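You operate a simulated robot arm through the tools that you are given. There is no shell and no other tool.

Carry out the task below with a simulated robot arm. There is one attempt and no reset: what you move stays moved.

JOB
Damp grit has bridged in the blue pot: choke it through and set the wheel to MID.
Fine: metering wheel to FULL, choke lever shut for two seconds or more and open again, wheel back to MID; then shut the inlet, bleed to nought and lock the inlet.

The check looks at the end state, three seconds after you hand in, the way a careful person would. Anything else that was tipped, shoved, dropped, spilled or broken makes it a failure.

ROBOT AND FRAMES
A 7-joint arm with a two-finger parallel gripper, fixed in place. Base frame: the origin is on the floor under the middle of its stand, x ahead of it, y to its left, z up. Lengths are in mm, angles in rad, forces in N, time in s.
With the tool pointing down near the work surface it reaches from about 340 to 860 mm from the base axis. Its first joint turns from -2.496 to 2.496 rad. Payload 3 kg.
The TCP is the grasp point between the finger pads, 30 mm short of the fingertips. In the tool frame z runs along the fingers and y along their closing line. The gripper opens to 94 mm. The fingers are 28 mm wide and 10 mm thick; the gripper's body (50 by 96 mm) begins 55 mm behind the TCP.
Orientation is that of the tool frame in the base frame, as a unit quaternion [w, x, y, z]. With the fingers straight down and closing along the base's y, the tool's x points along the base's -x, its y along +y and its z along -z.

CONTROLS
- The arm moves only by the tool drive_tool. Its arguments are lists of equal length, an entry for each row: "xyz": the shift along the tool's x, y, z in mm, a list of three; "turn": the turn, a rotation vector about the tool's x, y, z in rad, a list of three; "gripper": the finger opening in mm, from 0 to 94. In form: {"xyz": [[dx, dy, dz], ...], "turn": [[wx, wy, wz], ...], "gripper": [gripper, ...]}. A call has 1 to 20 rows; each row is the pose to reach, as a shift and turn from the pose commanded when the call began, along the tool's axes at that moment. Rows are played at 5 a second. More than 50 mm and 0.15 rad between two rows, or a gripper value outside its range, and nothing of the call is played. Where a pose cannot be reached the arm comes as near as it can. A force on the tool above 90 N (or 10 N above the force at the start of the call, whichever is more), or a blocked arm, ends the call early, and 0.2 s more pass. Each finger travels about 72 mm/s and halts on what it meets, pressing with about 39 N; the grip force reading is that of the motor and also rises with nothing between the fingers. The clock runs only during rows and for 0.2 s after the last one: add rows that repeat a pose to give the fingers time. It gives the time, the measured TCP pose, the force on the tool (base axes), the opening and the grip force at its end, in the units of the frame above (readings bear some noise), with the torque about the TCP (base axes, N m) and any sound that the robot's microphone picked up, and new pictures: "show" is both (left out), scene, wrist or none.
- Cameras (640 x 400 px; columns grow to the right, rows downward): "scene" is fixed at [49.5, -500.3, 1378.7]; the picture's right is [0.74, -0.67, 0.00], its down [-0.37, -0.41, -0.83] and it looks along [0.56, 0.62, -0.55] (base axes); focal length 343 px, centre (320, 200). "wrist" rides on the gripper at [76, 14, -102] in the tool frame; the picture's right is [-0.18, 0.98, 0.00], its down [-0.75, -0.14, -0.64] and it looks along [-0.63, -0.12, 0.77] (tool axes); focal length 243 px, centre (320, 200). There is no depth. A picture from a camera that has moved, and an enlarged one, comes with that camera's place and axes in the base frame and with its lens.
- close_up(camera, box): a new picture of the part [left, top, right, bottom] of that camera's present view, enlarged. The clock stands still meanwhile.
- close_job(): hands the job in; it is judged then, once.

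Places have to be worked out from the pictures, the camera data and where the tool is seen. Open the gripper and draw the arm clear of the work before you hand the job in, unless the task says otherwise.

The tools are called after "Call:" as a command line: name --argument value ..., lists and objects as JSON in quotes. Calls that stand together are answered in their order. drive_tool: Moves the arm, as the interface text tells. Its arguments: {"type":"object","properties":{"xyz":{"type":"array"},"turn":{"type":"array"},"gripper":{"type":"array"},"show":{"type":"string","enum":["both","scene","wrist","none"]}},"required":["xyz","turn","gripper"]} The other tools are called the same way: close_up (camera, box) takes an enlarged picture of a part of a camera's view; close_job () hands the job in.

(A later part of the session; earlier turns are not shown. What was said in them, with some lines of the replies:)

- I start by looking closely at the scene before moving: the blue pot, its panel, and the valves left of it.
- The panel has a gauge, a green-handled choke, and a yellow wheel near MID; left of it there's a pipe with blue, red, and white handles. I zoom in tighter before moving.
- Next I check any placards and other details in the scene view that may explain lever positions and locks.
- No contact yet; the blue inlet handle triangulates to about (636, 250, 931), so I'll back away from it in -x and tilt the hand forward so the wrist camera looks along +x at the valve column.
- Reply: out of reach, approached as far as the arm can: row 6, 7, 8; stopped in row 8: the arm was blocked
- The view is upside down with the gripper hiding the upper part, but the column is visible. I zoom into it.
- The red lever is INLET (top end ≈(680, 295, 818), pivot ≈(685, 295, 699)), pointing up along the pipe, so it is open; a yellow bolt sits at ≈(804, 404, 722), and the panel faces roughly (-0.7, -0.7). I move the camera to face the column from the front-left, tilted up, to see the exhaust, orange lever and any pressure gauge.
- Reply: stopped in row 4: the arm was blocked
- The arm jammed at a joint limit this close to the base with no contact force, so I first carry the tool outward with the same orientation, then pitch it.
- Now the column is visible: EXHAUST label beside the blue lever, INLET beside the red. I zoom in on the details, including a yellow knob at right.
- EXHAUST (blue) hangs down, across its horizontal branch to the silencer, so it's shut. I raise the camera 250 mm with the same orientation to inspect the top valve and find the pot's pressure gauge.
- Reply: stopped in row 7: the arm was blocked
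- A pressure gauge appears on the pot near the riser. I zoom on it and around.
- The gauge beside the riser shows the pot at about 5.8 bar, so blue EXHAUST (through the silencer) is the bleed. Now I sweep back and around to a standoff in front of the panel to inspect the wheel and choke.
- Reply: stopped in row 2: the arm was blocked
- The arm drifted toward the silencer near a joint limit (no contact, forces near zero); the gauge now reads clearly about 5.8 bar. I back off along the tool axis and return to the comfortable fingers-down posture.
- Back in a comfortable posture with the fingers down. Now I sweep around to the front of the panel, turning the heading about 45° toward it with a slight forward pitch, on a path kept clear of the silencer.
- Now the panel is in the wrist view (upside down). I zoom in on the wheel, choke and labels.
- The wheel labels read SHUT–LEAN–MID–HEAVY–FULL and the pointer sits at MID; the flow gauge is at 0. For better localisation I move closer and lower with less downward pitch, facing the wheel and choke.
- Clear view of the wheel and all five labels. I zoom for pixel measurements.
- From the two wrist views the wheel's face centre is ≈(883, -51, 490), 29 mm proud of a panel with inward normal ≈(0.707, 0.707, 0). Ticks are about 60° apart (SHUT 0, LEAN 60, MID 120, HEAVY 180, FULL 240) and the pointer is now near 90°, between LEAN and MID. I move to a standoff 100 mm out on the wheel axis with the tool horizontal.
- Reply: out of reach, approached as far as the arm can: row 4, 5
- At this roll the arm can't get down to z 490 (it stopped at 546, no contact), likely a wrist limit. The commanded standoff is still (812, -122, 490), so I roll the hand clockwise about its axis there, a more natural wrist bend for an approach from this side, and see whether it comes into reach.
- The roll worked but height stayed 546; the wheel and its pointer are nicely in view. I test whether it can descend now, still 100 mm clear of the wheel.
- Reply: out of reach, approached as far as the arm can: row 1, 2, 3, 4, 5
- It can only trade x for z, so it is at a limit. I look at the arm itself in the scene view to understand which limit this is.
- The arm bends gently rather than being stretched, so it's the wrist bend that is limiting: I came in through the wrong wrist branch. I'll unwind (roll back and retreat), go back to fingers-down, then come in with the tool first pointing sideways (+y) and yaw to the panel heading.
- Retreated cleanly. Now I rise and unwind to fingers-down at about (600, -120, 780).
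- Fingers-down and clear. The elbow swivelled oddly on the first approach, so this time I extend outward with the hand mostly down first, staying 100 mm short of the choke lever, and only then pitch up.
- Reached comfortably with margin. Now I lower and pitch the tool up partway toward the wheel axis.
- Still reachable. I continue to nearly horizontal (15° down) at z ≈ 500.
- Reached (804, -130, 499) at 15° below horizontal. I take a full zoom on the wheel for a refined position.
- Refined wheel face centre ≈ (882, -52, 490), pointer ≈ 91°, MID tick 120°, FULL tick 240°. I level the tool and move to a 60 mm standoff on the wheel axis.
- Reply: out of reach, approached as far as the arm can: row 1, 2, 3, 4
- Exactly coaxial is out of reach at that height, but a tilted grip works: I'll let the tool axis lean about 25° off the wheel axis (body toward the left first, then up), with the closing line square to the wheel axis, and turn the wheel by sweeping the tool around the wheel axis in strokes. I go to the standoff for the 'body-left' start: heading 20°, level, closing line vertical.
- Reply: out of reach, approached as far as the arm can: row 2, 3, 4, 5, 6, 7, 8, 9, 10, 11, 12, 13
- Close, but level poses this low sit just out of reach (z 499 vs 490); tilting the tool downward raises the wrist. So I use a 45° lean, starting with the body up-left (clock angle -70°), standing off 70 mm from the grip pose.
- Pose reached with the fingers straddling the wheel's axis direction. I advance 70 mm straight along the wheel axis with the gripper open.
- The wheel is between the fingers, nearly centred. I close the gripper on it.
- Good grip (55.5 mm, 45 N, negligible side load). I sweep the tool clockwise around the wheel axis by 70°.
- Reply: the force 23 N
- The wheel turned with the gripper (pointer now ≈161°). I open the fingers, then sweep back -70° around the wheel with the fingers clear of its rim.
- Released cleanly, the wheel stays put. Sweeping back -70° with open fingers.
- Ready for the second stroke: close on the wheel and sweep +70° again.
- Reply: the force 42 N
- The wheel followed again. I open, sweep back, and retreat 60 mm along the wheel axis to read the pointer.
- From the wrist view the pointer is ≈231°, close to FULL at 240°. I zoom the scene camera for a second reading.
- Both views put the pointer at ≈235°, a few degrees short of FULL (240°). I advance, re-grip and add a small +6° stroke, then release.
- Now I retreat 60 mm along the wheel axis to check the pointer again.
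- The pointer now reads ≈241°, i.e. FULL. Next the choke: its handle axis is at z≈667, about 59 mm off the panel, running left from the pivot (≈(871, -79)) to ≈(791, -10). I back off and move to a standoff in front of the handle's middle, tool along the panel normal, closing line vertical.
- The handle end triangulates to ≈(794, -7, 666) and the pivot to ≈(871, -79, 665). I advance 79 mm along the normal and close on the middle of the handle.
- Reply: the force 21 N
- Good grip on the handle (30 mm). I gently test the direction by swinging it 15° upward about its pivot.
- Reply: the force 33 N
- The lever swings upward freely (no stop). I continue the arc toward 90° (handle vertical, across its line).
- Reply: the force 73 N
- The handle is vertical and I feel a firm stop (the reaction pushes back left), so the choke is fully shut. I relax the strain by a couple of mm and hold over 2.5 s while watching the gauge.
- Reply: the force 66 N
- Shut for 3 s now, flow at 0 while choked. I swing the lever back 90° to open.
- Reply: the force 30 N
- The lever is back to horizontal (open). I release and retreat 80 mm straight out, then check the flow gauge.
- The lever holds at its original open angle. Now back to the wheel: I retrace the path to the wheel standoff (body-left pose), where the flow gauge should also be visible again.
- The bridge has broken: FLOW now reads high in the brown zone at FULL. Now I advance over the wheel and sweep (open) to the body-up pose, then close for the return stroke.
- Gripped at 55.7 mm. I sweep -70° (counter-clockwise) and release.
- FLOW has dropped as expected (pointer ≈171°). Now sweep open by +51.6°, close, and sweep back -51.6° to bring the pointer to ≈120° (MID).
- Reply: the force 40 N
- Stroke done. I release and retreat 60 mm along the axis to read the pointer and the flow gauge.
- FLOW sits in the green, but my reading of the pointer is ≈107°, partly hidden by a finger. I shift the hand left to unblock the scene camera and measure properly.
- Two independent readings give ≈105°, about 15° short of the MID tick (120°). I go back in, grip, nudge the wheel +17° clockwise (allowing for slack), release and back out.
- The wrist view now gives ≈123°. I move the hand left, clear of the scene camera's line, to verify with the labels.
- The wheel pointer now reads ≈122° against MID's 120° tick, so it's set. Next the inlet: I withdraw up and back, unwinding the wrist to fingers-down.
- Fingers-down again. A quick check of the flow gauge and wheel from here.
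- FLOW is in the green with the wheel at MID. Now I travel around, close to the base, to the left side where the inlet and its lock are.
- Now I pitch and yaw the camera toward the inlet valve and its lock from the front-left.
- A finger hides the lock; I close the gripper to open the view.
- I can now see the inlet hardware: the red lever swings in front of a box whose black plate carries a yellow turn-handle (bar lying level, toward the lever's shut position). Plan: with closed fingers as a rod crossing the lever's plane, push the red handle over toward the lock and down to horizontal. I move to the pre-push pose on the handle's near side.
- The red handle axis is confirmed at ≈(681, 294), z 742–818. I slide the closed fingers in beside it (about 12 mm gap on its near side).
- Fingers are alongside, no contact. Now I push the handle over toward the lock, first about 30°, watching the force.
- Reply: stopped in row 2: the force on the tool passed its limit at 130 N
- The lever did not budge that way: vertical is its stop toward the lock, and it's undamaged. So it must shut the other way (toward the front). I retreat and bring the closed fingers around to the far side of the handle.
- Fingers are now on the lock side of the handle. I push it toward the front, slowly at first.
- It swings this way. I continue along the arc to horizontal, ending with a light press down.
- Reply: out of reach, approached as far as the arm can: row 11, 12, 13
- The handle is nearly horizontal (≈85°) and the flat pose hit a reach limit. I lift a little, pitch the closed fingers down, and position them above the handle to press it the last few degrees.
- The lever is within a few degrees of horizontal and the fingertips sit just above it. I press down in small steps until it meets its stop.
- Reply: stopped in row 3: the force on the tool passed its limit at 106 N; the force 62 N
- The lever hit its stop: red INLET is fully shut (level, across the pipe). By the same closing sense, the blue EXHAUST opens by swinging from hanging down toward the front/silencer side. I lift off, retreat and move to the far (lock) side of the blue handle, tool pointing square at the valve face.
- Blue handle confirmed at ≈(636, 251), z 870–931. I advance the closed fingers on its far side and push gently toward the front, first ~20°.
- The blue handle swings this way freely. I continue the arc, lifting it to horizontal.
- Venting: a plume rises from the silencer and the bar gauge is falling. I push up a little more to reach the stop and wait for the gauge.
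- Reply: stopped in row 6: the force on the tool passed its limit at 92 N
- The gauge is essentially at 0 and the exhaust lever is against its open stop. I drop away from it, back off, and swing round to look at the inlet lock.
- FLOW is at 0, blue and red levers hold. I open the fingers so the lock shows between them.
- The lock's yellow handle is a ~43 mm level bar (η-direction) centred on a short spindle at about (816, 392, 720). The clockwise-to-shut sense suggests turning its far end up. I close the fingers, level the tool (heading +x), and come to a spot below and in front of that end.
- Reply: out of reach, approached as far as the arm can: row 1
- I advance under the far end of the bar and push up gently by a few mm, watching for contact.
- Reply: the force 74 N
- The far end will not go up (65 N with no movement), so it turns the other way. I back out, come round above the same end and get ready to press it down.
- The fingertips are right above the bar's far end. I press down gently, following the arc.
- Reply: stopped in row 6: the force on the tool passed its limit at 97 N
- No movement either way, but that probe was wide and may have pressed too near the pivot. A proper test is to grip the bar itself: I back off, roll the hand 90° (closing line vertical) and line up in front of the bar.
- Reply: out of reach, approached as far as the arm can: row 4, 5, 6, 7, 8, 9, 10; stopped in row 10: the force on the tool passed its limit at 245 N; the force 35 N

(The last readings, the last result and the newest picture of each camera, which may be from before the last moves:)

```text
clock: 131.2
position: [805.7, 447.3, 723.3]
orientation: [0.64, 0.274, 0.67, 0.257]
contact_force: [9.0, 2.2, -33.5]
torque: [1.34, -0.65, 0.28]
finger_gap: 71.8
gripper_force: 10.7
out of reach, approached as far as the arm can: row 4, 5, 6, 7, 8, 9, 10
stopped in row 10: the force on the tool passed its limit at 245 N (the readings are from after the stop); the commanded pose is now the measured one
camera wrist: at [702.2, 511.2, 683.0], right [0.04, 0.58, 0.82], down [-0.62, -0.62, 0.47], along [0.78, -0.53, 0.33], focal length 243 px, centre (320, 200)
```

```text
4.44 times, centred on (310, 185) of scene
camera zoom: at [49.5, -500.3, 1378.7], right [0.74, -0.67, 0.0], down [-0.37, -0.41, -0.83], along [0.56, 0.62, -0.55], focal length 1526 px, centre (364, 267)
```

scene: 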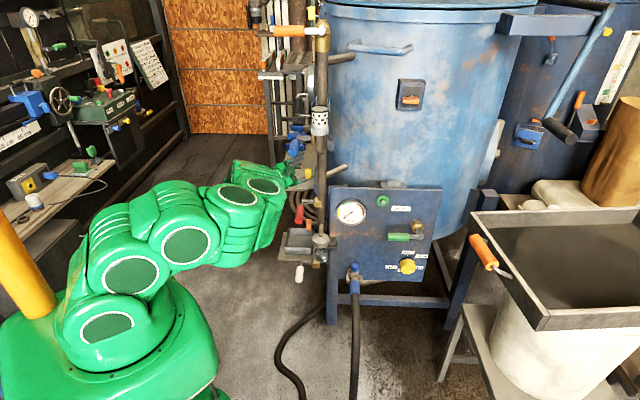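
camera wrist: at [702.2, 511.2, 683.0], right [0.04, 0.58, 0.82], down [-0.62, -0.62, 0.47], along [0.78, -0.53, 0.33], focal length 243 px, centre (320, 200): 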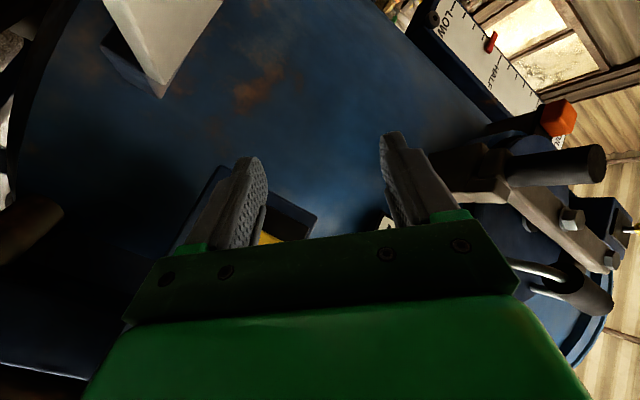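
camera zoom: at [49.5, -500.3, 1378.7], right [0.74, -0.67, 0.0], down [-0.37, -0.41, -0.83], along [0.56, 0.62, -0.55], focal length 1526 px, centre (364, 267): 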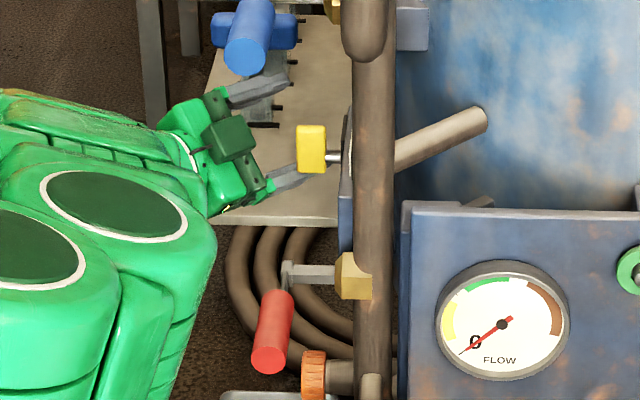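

Unexpected: the arm ran out of reach instead of retreating and bumped with a force spike (245 N), and the yellow bar appears to have turned upright. I inspect closely before moving anything.

Call:
close_up --camera "scene" --box '[290, 155, 330, 190]'

Call:
close_up --camera "wrist" --box '[200, 140, 330, 250]'

Call:
close_up --camera "scene" --box '[240, 100, 360, 260]'

```text
11.43 times, centred on (310, 172) of scene
camera zoom: at [49.5, -500.3, 1378.7], right [0.74, -0.67, 0.0], down [-0.37, -0.41, -0.83], along [0.56, 0.62, -0.55], focal length 3923 px, centre (434, 514)
```

zoom: 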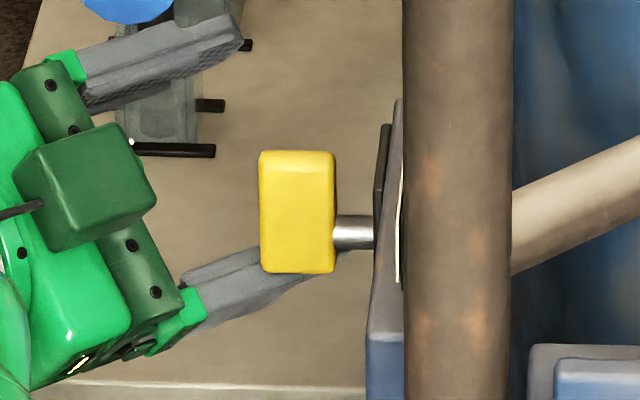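

```text
3.64 times, centred on (265, 195) of wrist
camera zoom: at [702.2, 511.2, 683.0], right [0.04, 0.58, 0.82], down [-0.62, -0.62, 0.47], along [0.78, -0.53, 0.33], focal length 882 px, centre (520, 218)
```

zoom: 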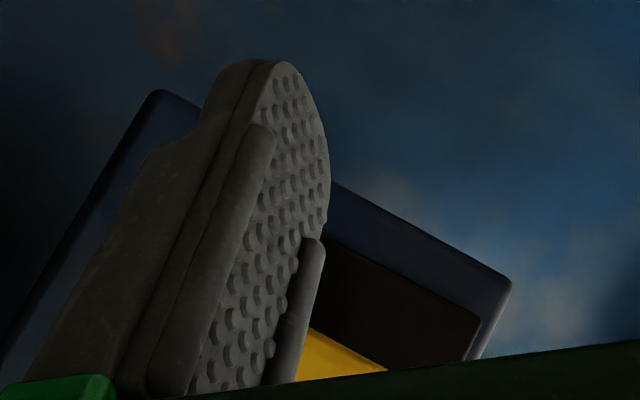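

```text
2.50 times, centred on (300, 180) of scene
camera zoom: at [49.5, -500.3, 1378.7], right [0.74, -0.67, 0.0], down [-0.37, -0.41, -0.83], along [0.56, 0.62, -0.55], focal length 858 px, centre (370, 250)
```

zoom: 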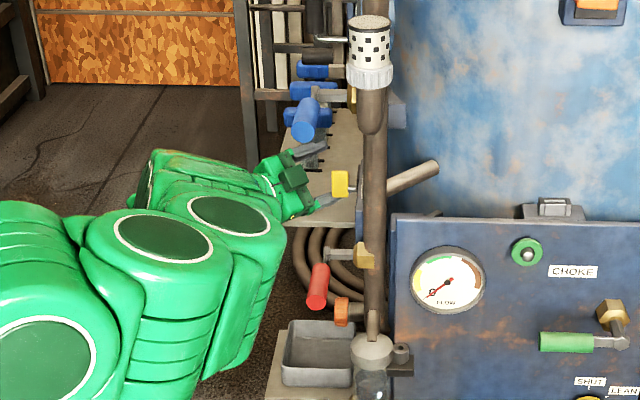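

The bar now stands roughly upright, and nothing else looks disturbed. I ease the hand straight back 20 mm along its axis first, keeping the present roll, to see that the arm follows.

Call:
drive_tool --xyz '[[0, 0, -10], [0, 0, -20]]' --turn '[[0, 0, 0], [0, 0, 0]]' --gripper '[72, 72]'

```text
clock: 131.8
position: [799.0, 454.1, 723.1]
orientation: [0.643, 0.272, 0.668, 0.259]
contact_force: [0.0, 0.3, 0.2]
torque: [-0.01, 0.05, -0.02]
finger_gap: 72.0
gripper_force: 0.1
out of reach, approached as far as the arm can: row 1, 2
camera wrist: at [695.1, 518.7, 682.6], right [0.04, 0.58, 0.82], down [-0.63, -0.62, 0.47], along [0.78, -0.53, 0.34], focal length 243 px, centre (320, 200)
```

scene: 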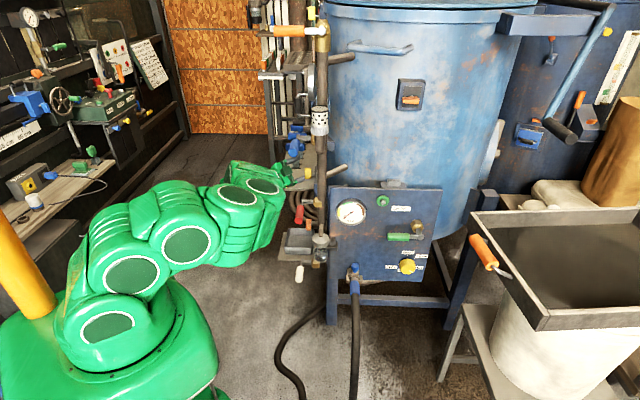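
wrist: 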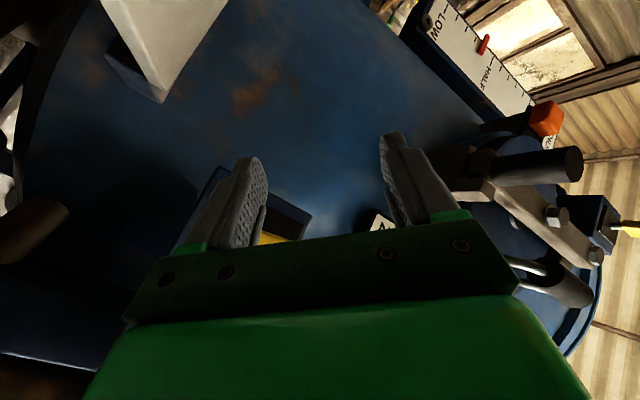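

The arm is up against a limit with this roll (it slid sideways), but it's contact-free. I close the fingers to clear the bar and undo the roll, which was the reachable orientation before.

Call:
drive_tool --xyz '[[0, 0, 0], [0, 0, 0], [0, 0, 0], [0, 0, 0], [0, 0, 0], [0, 0, 0], [0, 0, 0], [0, 0, 0], [0, 0, 0], [0, 0, 0]]' --turn '[[0, 0, 0], [0, 0, 0], [0, 0, 0], [0, 0, -0.13], [0, 0, -0.26], [0, 0, -0.39], [0, 0, -0.52], [0, 0, -0.65], [0, 0, -0.77], [0, 0, -0.77]]' --gripper '[50, 25, 5, 0, 0, 0, 0, 0, 0, 0]'

Call:
close_up --camera "scene" --box '[270, 140, 350, 230]'

```text
clock: 134.0
position: [798.9, 454.5, 724.5]
orientation: [0.692, 0.002, 0.722, -0.002]
contact_force: [-0.5, -1.1, 0.3]
torque: [0.0, -0.05, 0.0]
finger_gap: 0.0
gripper_force: 33.2
camera wrist: at [693.9, 469.5, 651.9], right [0.01, 0.98, 0.18], down [-0.61, -0.14, 0.78], along [0.79, -0.12, 0.6], focal length 243 px, centre (320, 200)
```

scene: 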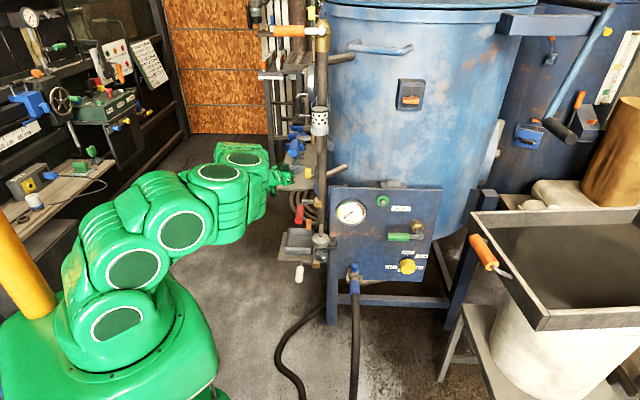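
wrist: 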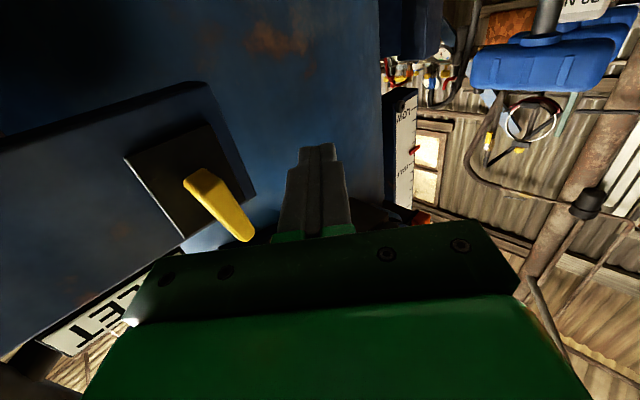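

```text
4.44 times, centred on (310, 185) of scene
camera zoom: at [49.5, -500.3, 1378.7], right [0.74, -0.67, 0.0], down [-0.37, -0.41, -0.83], along [0.56, 0.62, -0.55], focal length 1526 px, centre (364, 267)
```

zoom: 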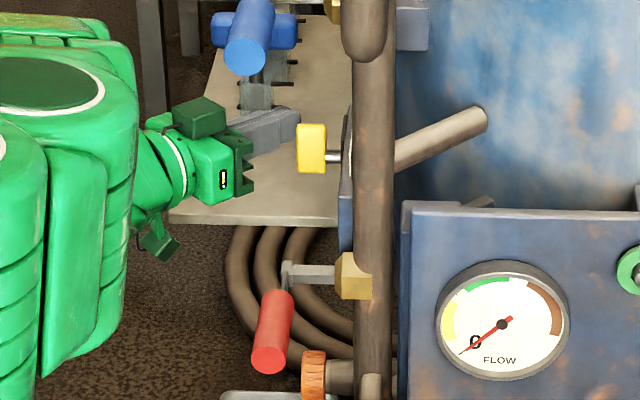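

Unrolled without contact, and the lock is visible. I zoom in on the bar's angle.

Call:
close_up --camera "wrist" --box '[110, 80, 290, 260]'

Call:
close_up --camera "wrist" --box '[170, 150, 270, 250]'

```text
2.22 times, centred on (200, 170) of wrist
camera zoom: at [693.9, 469.5, 651.9], right [0.01, 0.98, 0.18], down [-0.61, -0.14, 0.78], along [0.79, -0.12, 0.6], focal length 539 px, centre (587, 267)
```

zoom: 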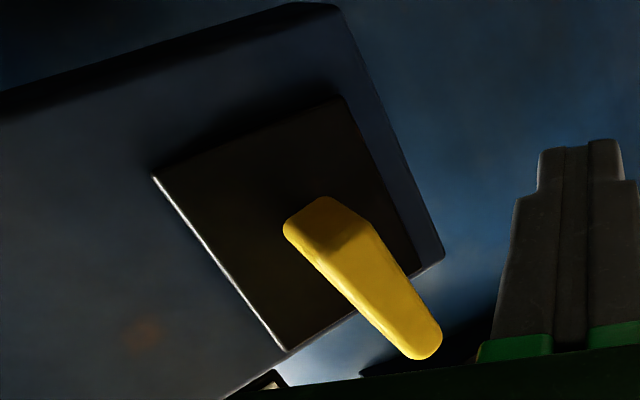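

```text
4.00 times, centred on (220, 200) of wrist
camera zoom: at [693.9, 469.5, 651.9], right [0.01, 0.98, 0.18], down [-0.61, -0.14, 0.78], along [0.79, -0.12, 0.6], focal length 970 px, centre (720, 200)
```

zoom: 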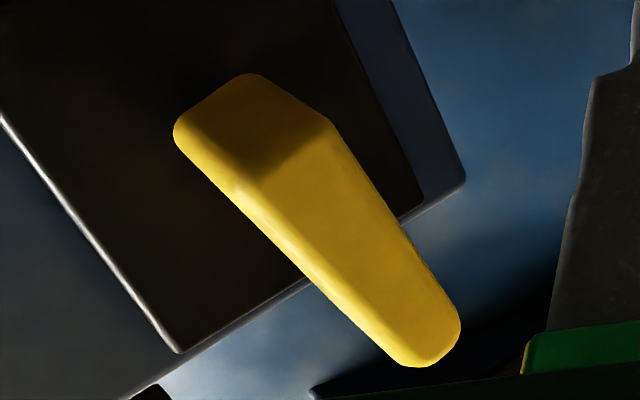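

The bar stands at about 80°, its long end up, so up (clockwise) is the right way and the last few degrees remain. I bring the closed fingers beside its upper end and nudge it over toward upright/the stop in small steps.

Call:
drive_tool --xyz '[[-12, 0, 0], [-20.5, 0, 0], [-20.5, -14, 8], [-20.5, -30.2, 16.4], [-20.5, -34.4, 12.2], [-20.5, -37.3, 9.3], [-20.5, -39.4, 7.2], [-20.5, -39.4, 7.2]]' --turn '[[0, 0, 0], [0, 0, 0], [0, 0, 0], [0, 0, 0], [0, 0, 0], [0, 0, 0], [0, 0, 0], [0, 0, 0]]' --gripper '[0, 0, 0, 0, 0, 0, 0, 0]'

Call:
close_up --camera "wrist" --box '[190, 80, 370, 240]'

Call:
close_up --camera "scene" --box '[290, 155, 330, 190]'

```text
clock: 135.6
position: [804.5, 424.5, 745.5]
orientation: [0.693, -0.004, 0.721, 0.006]
contact_force: [0.1, 6.9, -0.1]
torque: [0.09, 0.05, -0.11]
finger_gap: 0.2
gripper_force: 33.1
stopped in row 7: the force on the tool passed its limit at 96 N (the readings are from after the stop); the commanded pose is now the measured one
camera wrist: at [699.4, 437.5, 673.2], right [0.0, 0.98, 0.19], down [-0.61, -0.15, 0.78], along [0.79, -0.11, 0.6], focal length 243 px, centre (320, 200)
```

scene: 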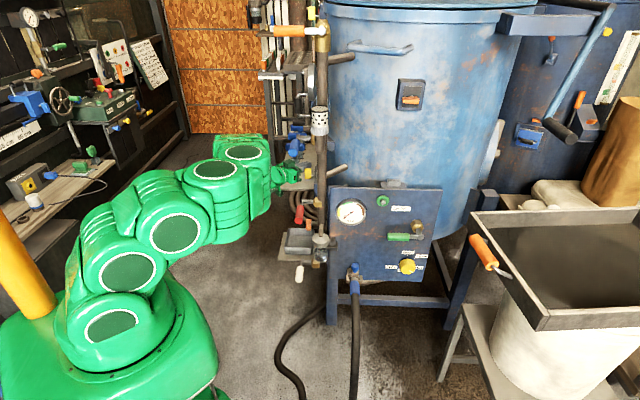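
wrist: 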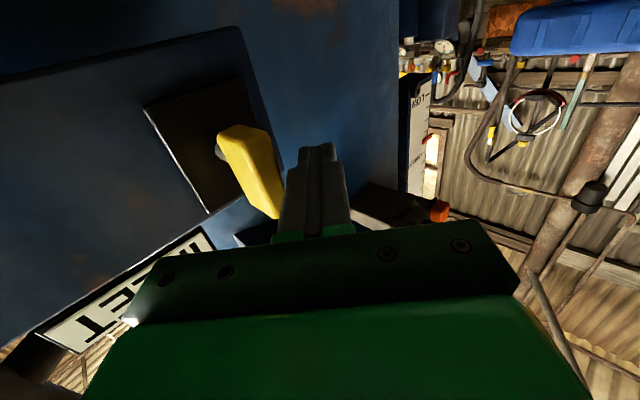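

```text
2.50 times, centred on (280, 160) of wrist
camera zoom: at [699.4, 437.5, 673.2], right [0.0, 0.98, 0.19], down [-0.61, -0.15, 0.78], along [0.79, -0.11, 0.6], focal length 606 px, centre (420, 300)
```

zoom: 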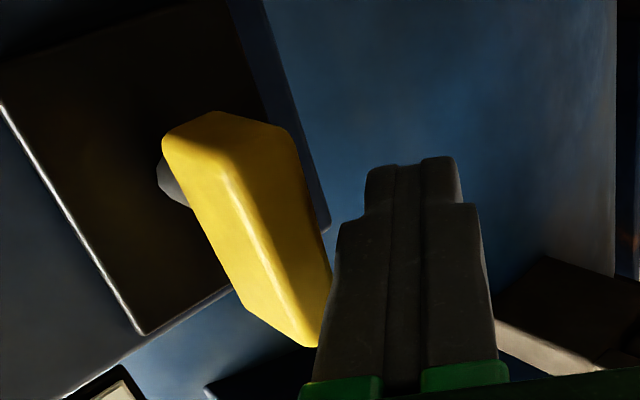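

```text
11.43 times, centred on (310, 172) of scene
camera zoom: at [49.5, -500.3, 1378.7], right [0.74, -0.67, 0.0], down [-0.37, -0.41, -0.83], along [0.56, 0.62, -0.55], focal length 3923 px, centre (434, 514)
```

zoom: 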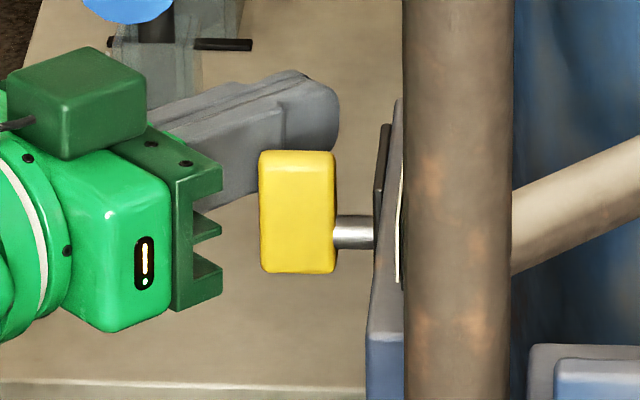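

The bar is now parallel to the plate's vertical edges and won't go further against ~96 N, so the lock is fully over at its stop. I retreat clear and look at the lock and inlet lever together.

Call:
drive_tool --xyz '[[0, 8, -3], [0, 10, -35], [-5, 6, -70], [-10, 0, -100], [-13, -8, -125], [-13, -15, -145], [-13, -20, -158], [-13, -22.5, -166], [-13, -22.5, -166], [-13, -22.5, -166]]' --turn '[[0, 0, 0], [0, 0, 0], [0, 0, 0], [0, 0.12, 0], [0, 0.25, 0], [0, 0.37, 0], [0, 0.49, 0], [0, 0.61, 0], [0, 0.74, 0], [0, 0.74, 0]]' --gripper '[0, 0, 0, 0, 30, 60, 94, 94, 94, 94]'

Call:
close_up --camera "wrist" --box '[260, 110, 400, 230]'

Call:
close_up --camera "scene" --box '[270, 110, 350, 240]'

Call:
close_up --camera "wrist" --box '[0, 60, 260, 260]'

```text
clock: 137.8
position: [639.2, 399.0, 765.0]
orientation: [0.384, -0.003, 0.923, 0.003]
contact_force: [0.6, 0.2, -0.8]
torque: [-0.01, 0.0, -0.01]
finger_gap: 93.9
gripper_force: 0.0
camera wrist: at [514.1, 412.6, 782.3], right [0.12, 0.98, 0.13], down [0.08, -0.14, 0.99], along [0.99, -0.11, -0.09], focal length 243 px, centre (320, 200)
```

scene: 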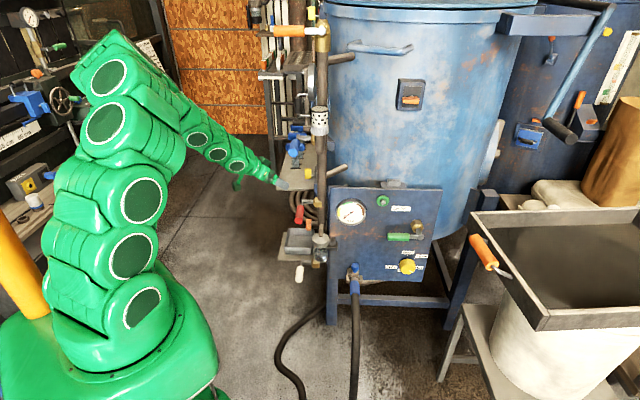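
wrist: 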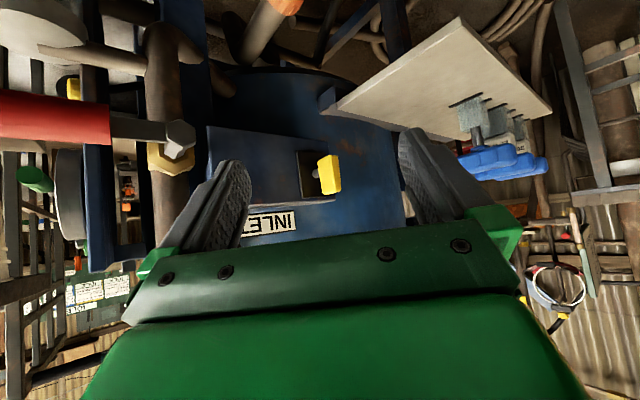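

```text
3.33 times, centred on (330, 170) of wrist
camera zoom: at [514.1, 412.6, 782.3], right [0.12, 0.98, 0.13], down [0.08, -0.14, 0.99], along [0.99, -0.11, -0.09], focal length 809 px, centre (287, 300)
```

zoom: 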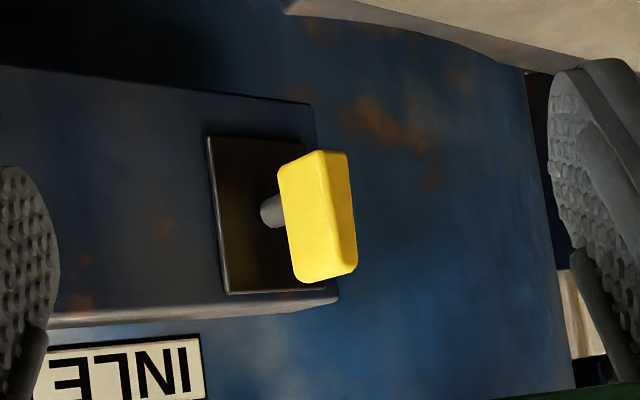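

```text
3.08 times, centred on (310, 175) of scene
camera zoom: at [49.5, -500.3, 1378.7], right [0.74, -0.67, 0.0], down [-0.37, -0.41, -0.83], along [0.56, 0.62, -0.55], focal length 1056 px, centre (351, 277)
```

zoom: 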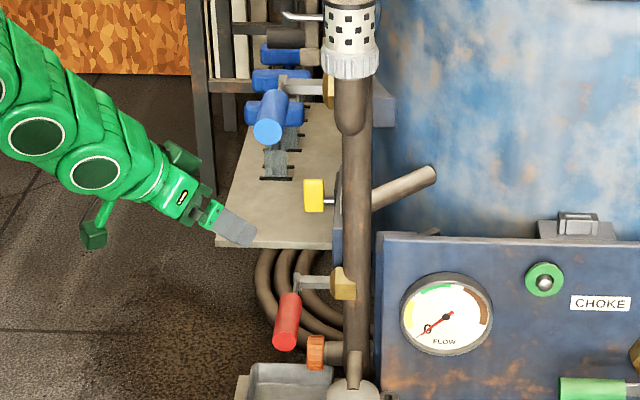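

```text
2.00 times, centred on (130, 160) of wrist
camera zoom: at [514.1, 412.6, 782.3], right [0.12, 0.98, 0.13], down [0.08, -0.14, 0.99], along [0.99, -0.11, -0.09], focal length 485 px, centre (700, 280)
```

zoom: 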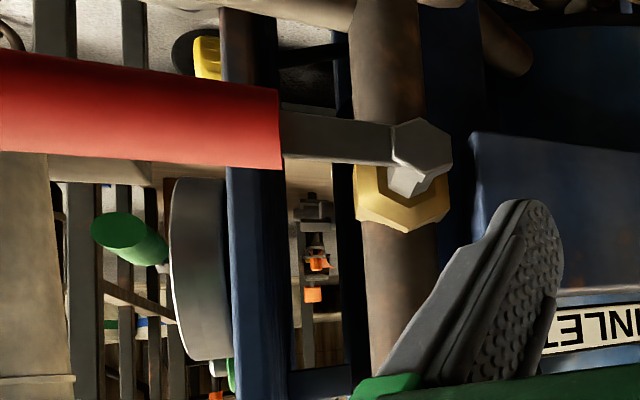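

The lock bar is upright, parallel to its plate, and the inlet lever is level at its stop. I now withdraw up and back with closed fingers and take a look at the pressure gauge on the way.

Call:
drive_tool --xyz '[[-13.5, -6.9, -35.3], [-27, -13.8, -70.5], [-40.5, -20.6, -105.8], [-54, -27.5, -141], [-67.5, -34.4, -176.3], [-81, -41.3, -211.6], [-94.5, -48.1, -246.9], [-108, -55, -282.1], [-121.5, -61.9, -317.4], [-121.5, -61.9, -317.4]]' --turn '[[0.0367, -0.0092, 0.033], [0.0734, -0.0185, 0.066], [0.1101, -0.0277, 0.0991], [0.1468, -0.0369, 0.1321], [0.1835, -0.0462, 0.1651], [0.2202, -0.0554, 0.1981], [0.2569, -0.0646, 0.2312], [0.2936, -0.0739, 0.2642], [0.3303, -0.0831, 0.2972], [0.3303, -0.0831, 0.2972]]' --gripper '[94, 60, 30, 0, 0, 0, 0, 0, 0, 0]'

Call:
close_up --camera "wrist" --box '[340, 60, 520, 240]'

Call:
close_up --camera "scene" --box '[270, 100, 450, 290]'

```text
clock: 140.2
position: [511.2, 318.5, 1049.1]
orientation: [0.39, 0.21, 0.89, -0.109]
contact_force: [-0.8, 0.2, 0.0]
torque: [0.02, 0.02, -0.01]
finger_gap: 0.1
gripper_force: 33.1
stopped in row 10: the arm was blocked; the commanded pose is now the measured one
camera wrist: at [405.8, 390.1, 1060.7], right [0.56, 0.82, 0.11], down [-0.02, -0.11, 0.99], along [0.83, -0.56, -0.04], focal length 243 px, centre (320, 200)
```

scene: 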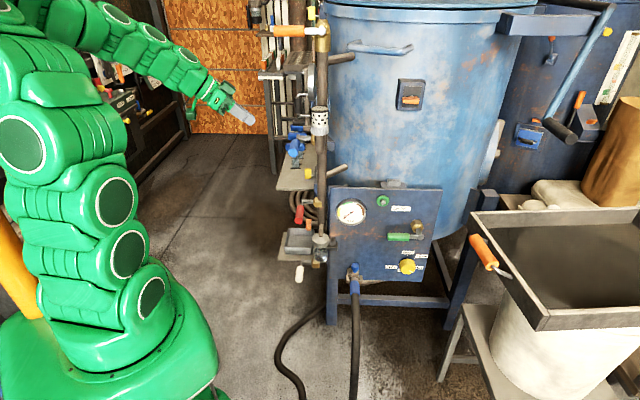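
wrist: 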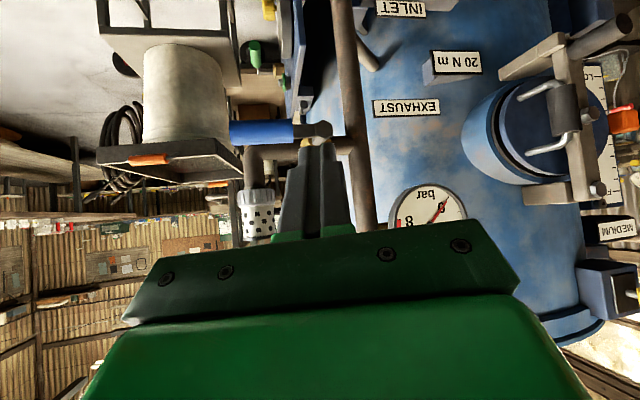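

```text
2.22 times, centred on (430, 150) of wrist
camera zoom: at [405.8, 390.1, 1060.7], right [0.56, 0.82, 0.11], down [-0.02, -0.11, 0.99], along [0.83, -0.56, -0.04], focal length 539 px, centre (76, 311)
```

zoom: 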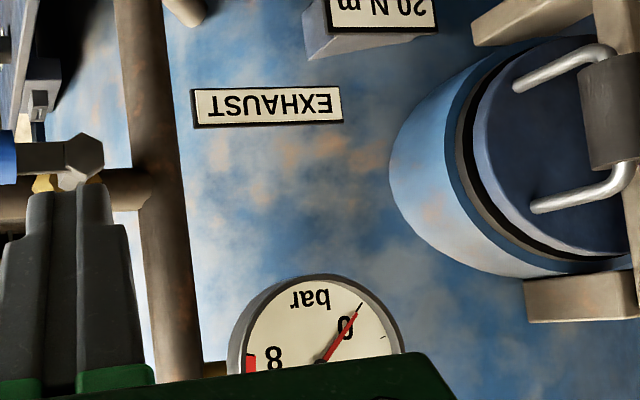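

```text
2.11 times, centred on (360, 195) of scene
camera zoom: at [49.5, -500.3, 1378.7], right [0.74, -0.67, 0.0], down [-0.37, -0.41, -0.83], along [0.56, 0.62, -0.55], focal length 723 px, centre (236, 210)
```

zoom: 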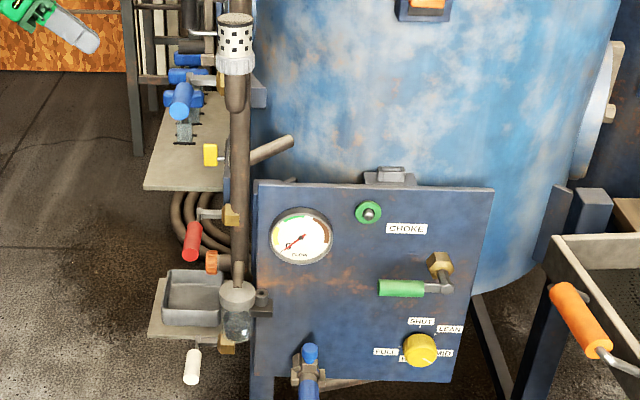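

The gauge reads 0 bar, exhaust open, inlet shut, lock upright, choke lever open, wheel at MID. I open the gripper and draw the arm back to a neutral fingers-down pose, then do a final check.

Call:
drive_tool --xyz '[[3.9, -5.5, -4.2], [7.8, -11.1, -8.4], [11.6, -16.7, -12.6], [15.5, -22.2, -16.8], [19.4, -27.8, -21], [23.3, -33.3, -25.2], [27.1, -38.9, -29.4], [31, -44.4, -33.6], [31, -44.4, -33.6]]' --turn '[[-0.0283, 0.1012, -0.0545], [-0.0566, 0.2025, -0.109], [-0.0849, 0.3037, -0.1635], [-0.1132, 0.405, -0.2181], [-0.1414, 0.5062, -0.2726], [-0.1697, 0.6074, -0.3271], [-0.198, 0.7087, -0.3816], [-0.2263, 0.8099, -0.4361], [-0.2263, 0.8099, -0.4361]]' --gripper '[30, 60, 94, 94, 94, 94, 94, 94, 94]'

Call:
close_up --camera "scene" --box '[390, 250, 426, 282]'

Call:
close_up --camera "scene" --box '[260, 90, 350, 270]'

Call:
close_up --camera "scene" --box '[320, 180, 450, 290]'

```text
clock: 142.2
position: [447.7, 301.5, 1053.7]
orientation: [0.003, -0.004, 1.0, 0.0]
contact_force: [0.2, -0.5, 0.8]
torque: [0.01, 0.01, -0.03]
finger_gap: 93.8
gripper_force: 0.1
camera wrist: at [372.2, 316.1, 1155.1], right [0.18, 0.98, 0.0], down [0.75, -0.14, 0.65], along [0.64, -0.11, -0.76], focal length 243 px, centre (320, 200)
```

scene: 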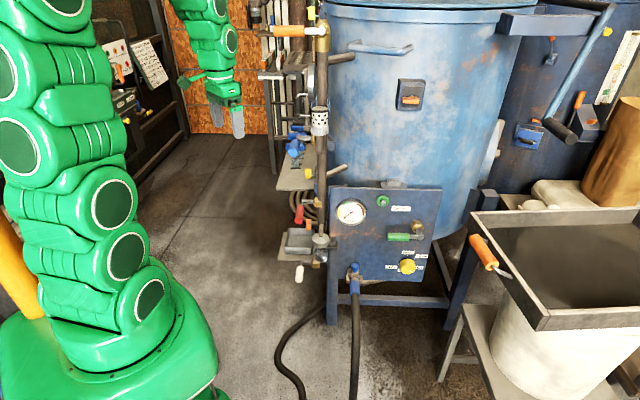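
wrist: 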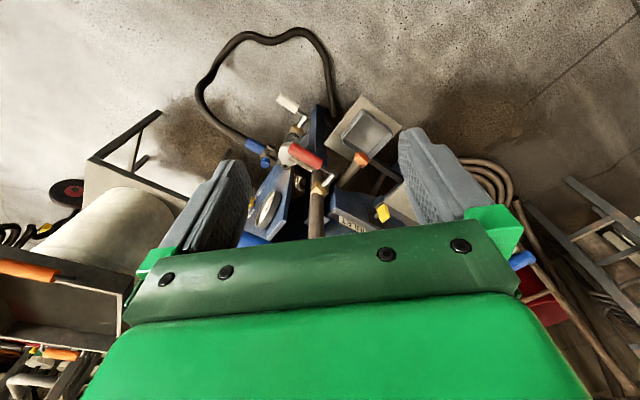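

```text
12.50 times, centred on (408, 266) of scene
camera zoom: at [49.5, -500.3, 1378.7], right [0.74, -0.67, 0.0], down [-0.37, -0.41, -0.83], along [0.56, 0.62, -0.55], focal length 4291 px, centre (-780, -625)
```

zoom: 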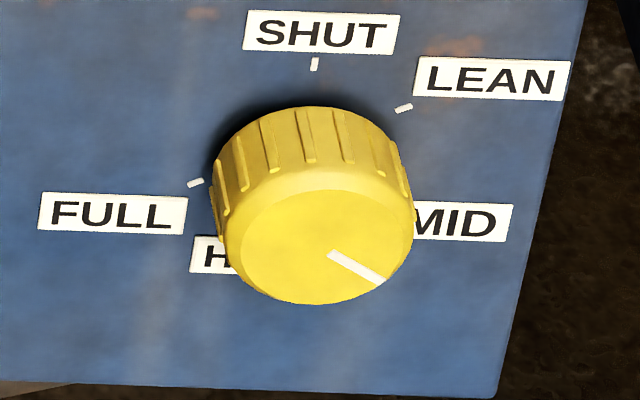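

```text
2.22 times, centred on (305, 180) of scene
camera zoom: at [49.5, -500.3, 1378.7], right [0.74, -0.67, 0.0], down [-0.37, -0.41, -0.83], along [0.56, 0.62, -0.55], focal length 763 px, centre (353, 244)
```

zoom: 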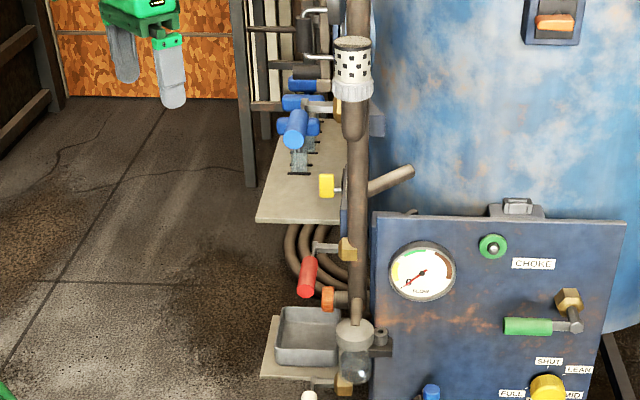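

```text
3.64 times, centred on (385, 235) of scene
camera zoom: at [49.5, -500.3, 1378.7], right [0.74, -0.67, 0.0], down [-0.37, -0.41, -0.83], along [0.56, 0.62, -0.55], focal length 1248 px, centre (84, 73)
```

zoom: 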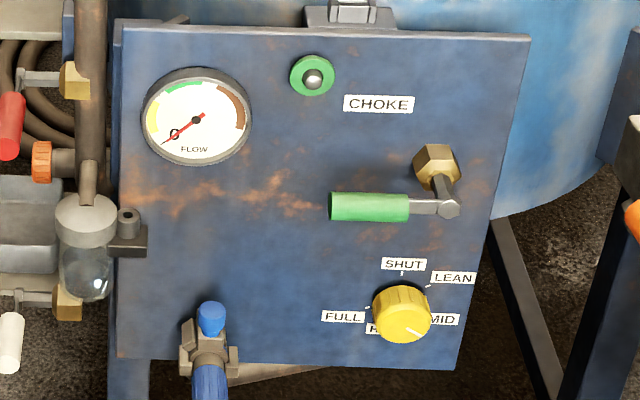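

Final check before handing in:
- **Wheel:** the pointer is on MID.
- **Choke:** the lever is open.
- **Flow:** the gauge reads 0. It rose to the brown zone when the choke opened and sat in the green at MID, so the bridge is cleared.
- **Inlet:** the lever is level, shut on its stop.
- **Exhaust:** open, with the pot gauge at 0 bar.
- **Inlet lock:** turned upright to its stop. It was turned by an accidental bump (245 N spike), and I haven't tested that it holds the lever.

The arm is clear with the gripper open, and I see nothing else disturbed. I hand the job in.

Call:
close_job

```text
The job is handed in.
```

I cleared the bridge in the blue pot, set the wheel to MID, shut and locked the inlet, and bled the pot to 0 bar. I did not pull on the inlet lever to test that the lock holds it, and the lock was turned by an accidental bump.

- **Choke-through:** I turned the wheel to FULL and held the choke lever shut for about 3 s. When I opened it again, flow rose from 0 to the high (brown) zone.
- **Wheel:** It is back at MID, about 2° off the tick by my reading. Flow sat in the green there until I shut the air.
- **Inlet:** I pushed the red lever down to its shut stop. My first push went the wrong way, against its open stop, and moved nothing.
- **Bleed:** I opened the blue exhaust lever, which vented through the silencer until the pot gauge read 0 bar. I left it open.
- **Inlet lock:** The yellow handle now stands upright against its stop. My deliberate pushes did not move it. It turned when the arm ran out of reach and bumped it, with a force spike of 245 N. The handle looks intact and square to its plate.

I saw nothing else tipped, shoved or spilled. The arm is drawn back with the gripper open.
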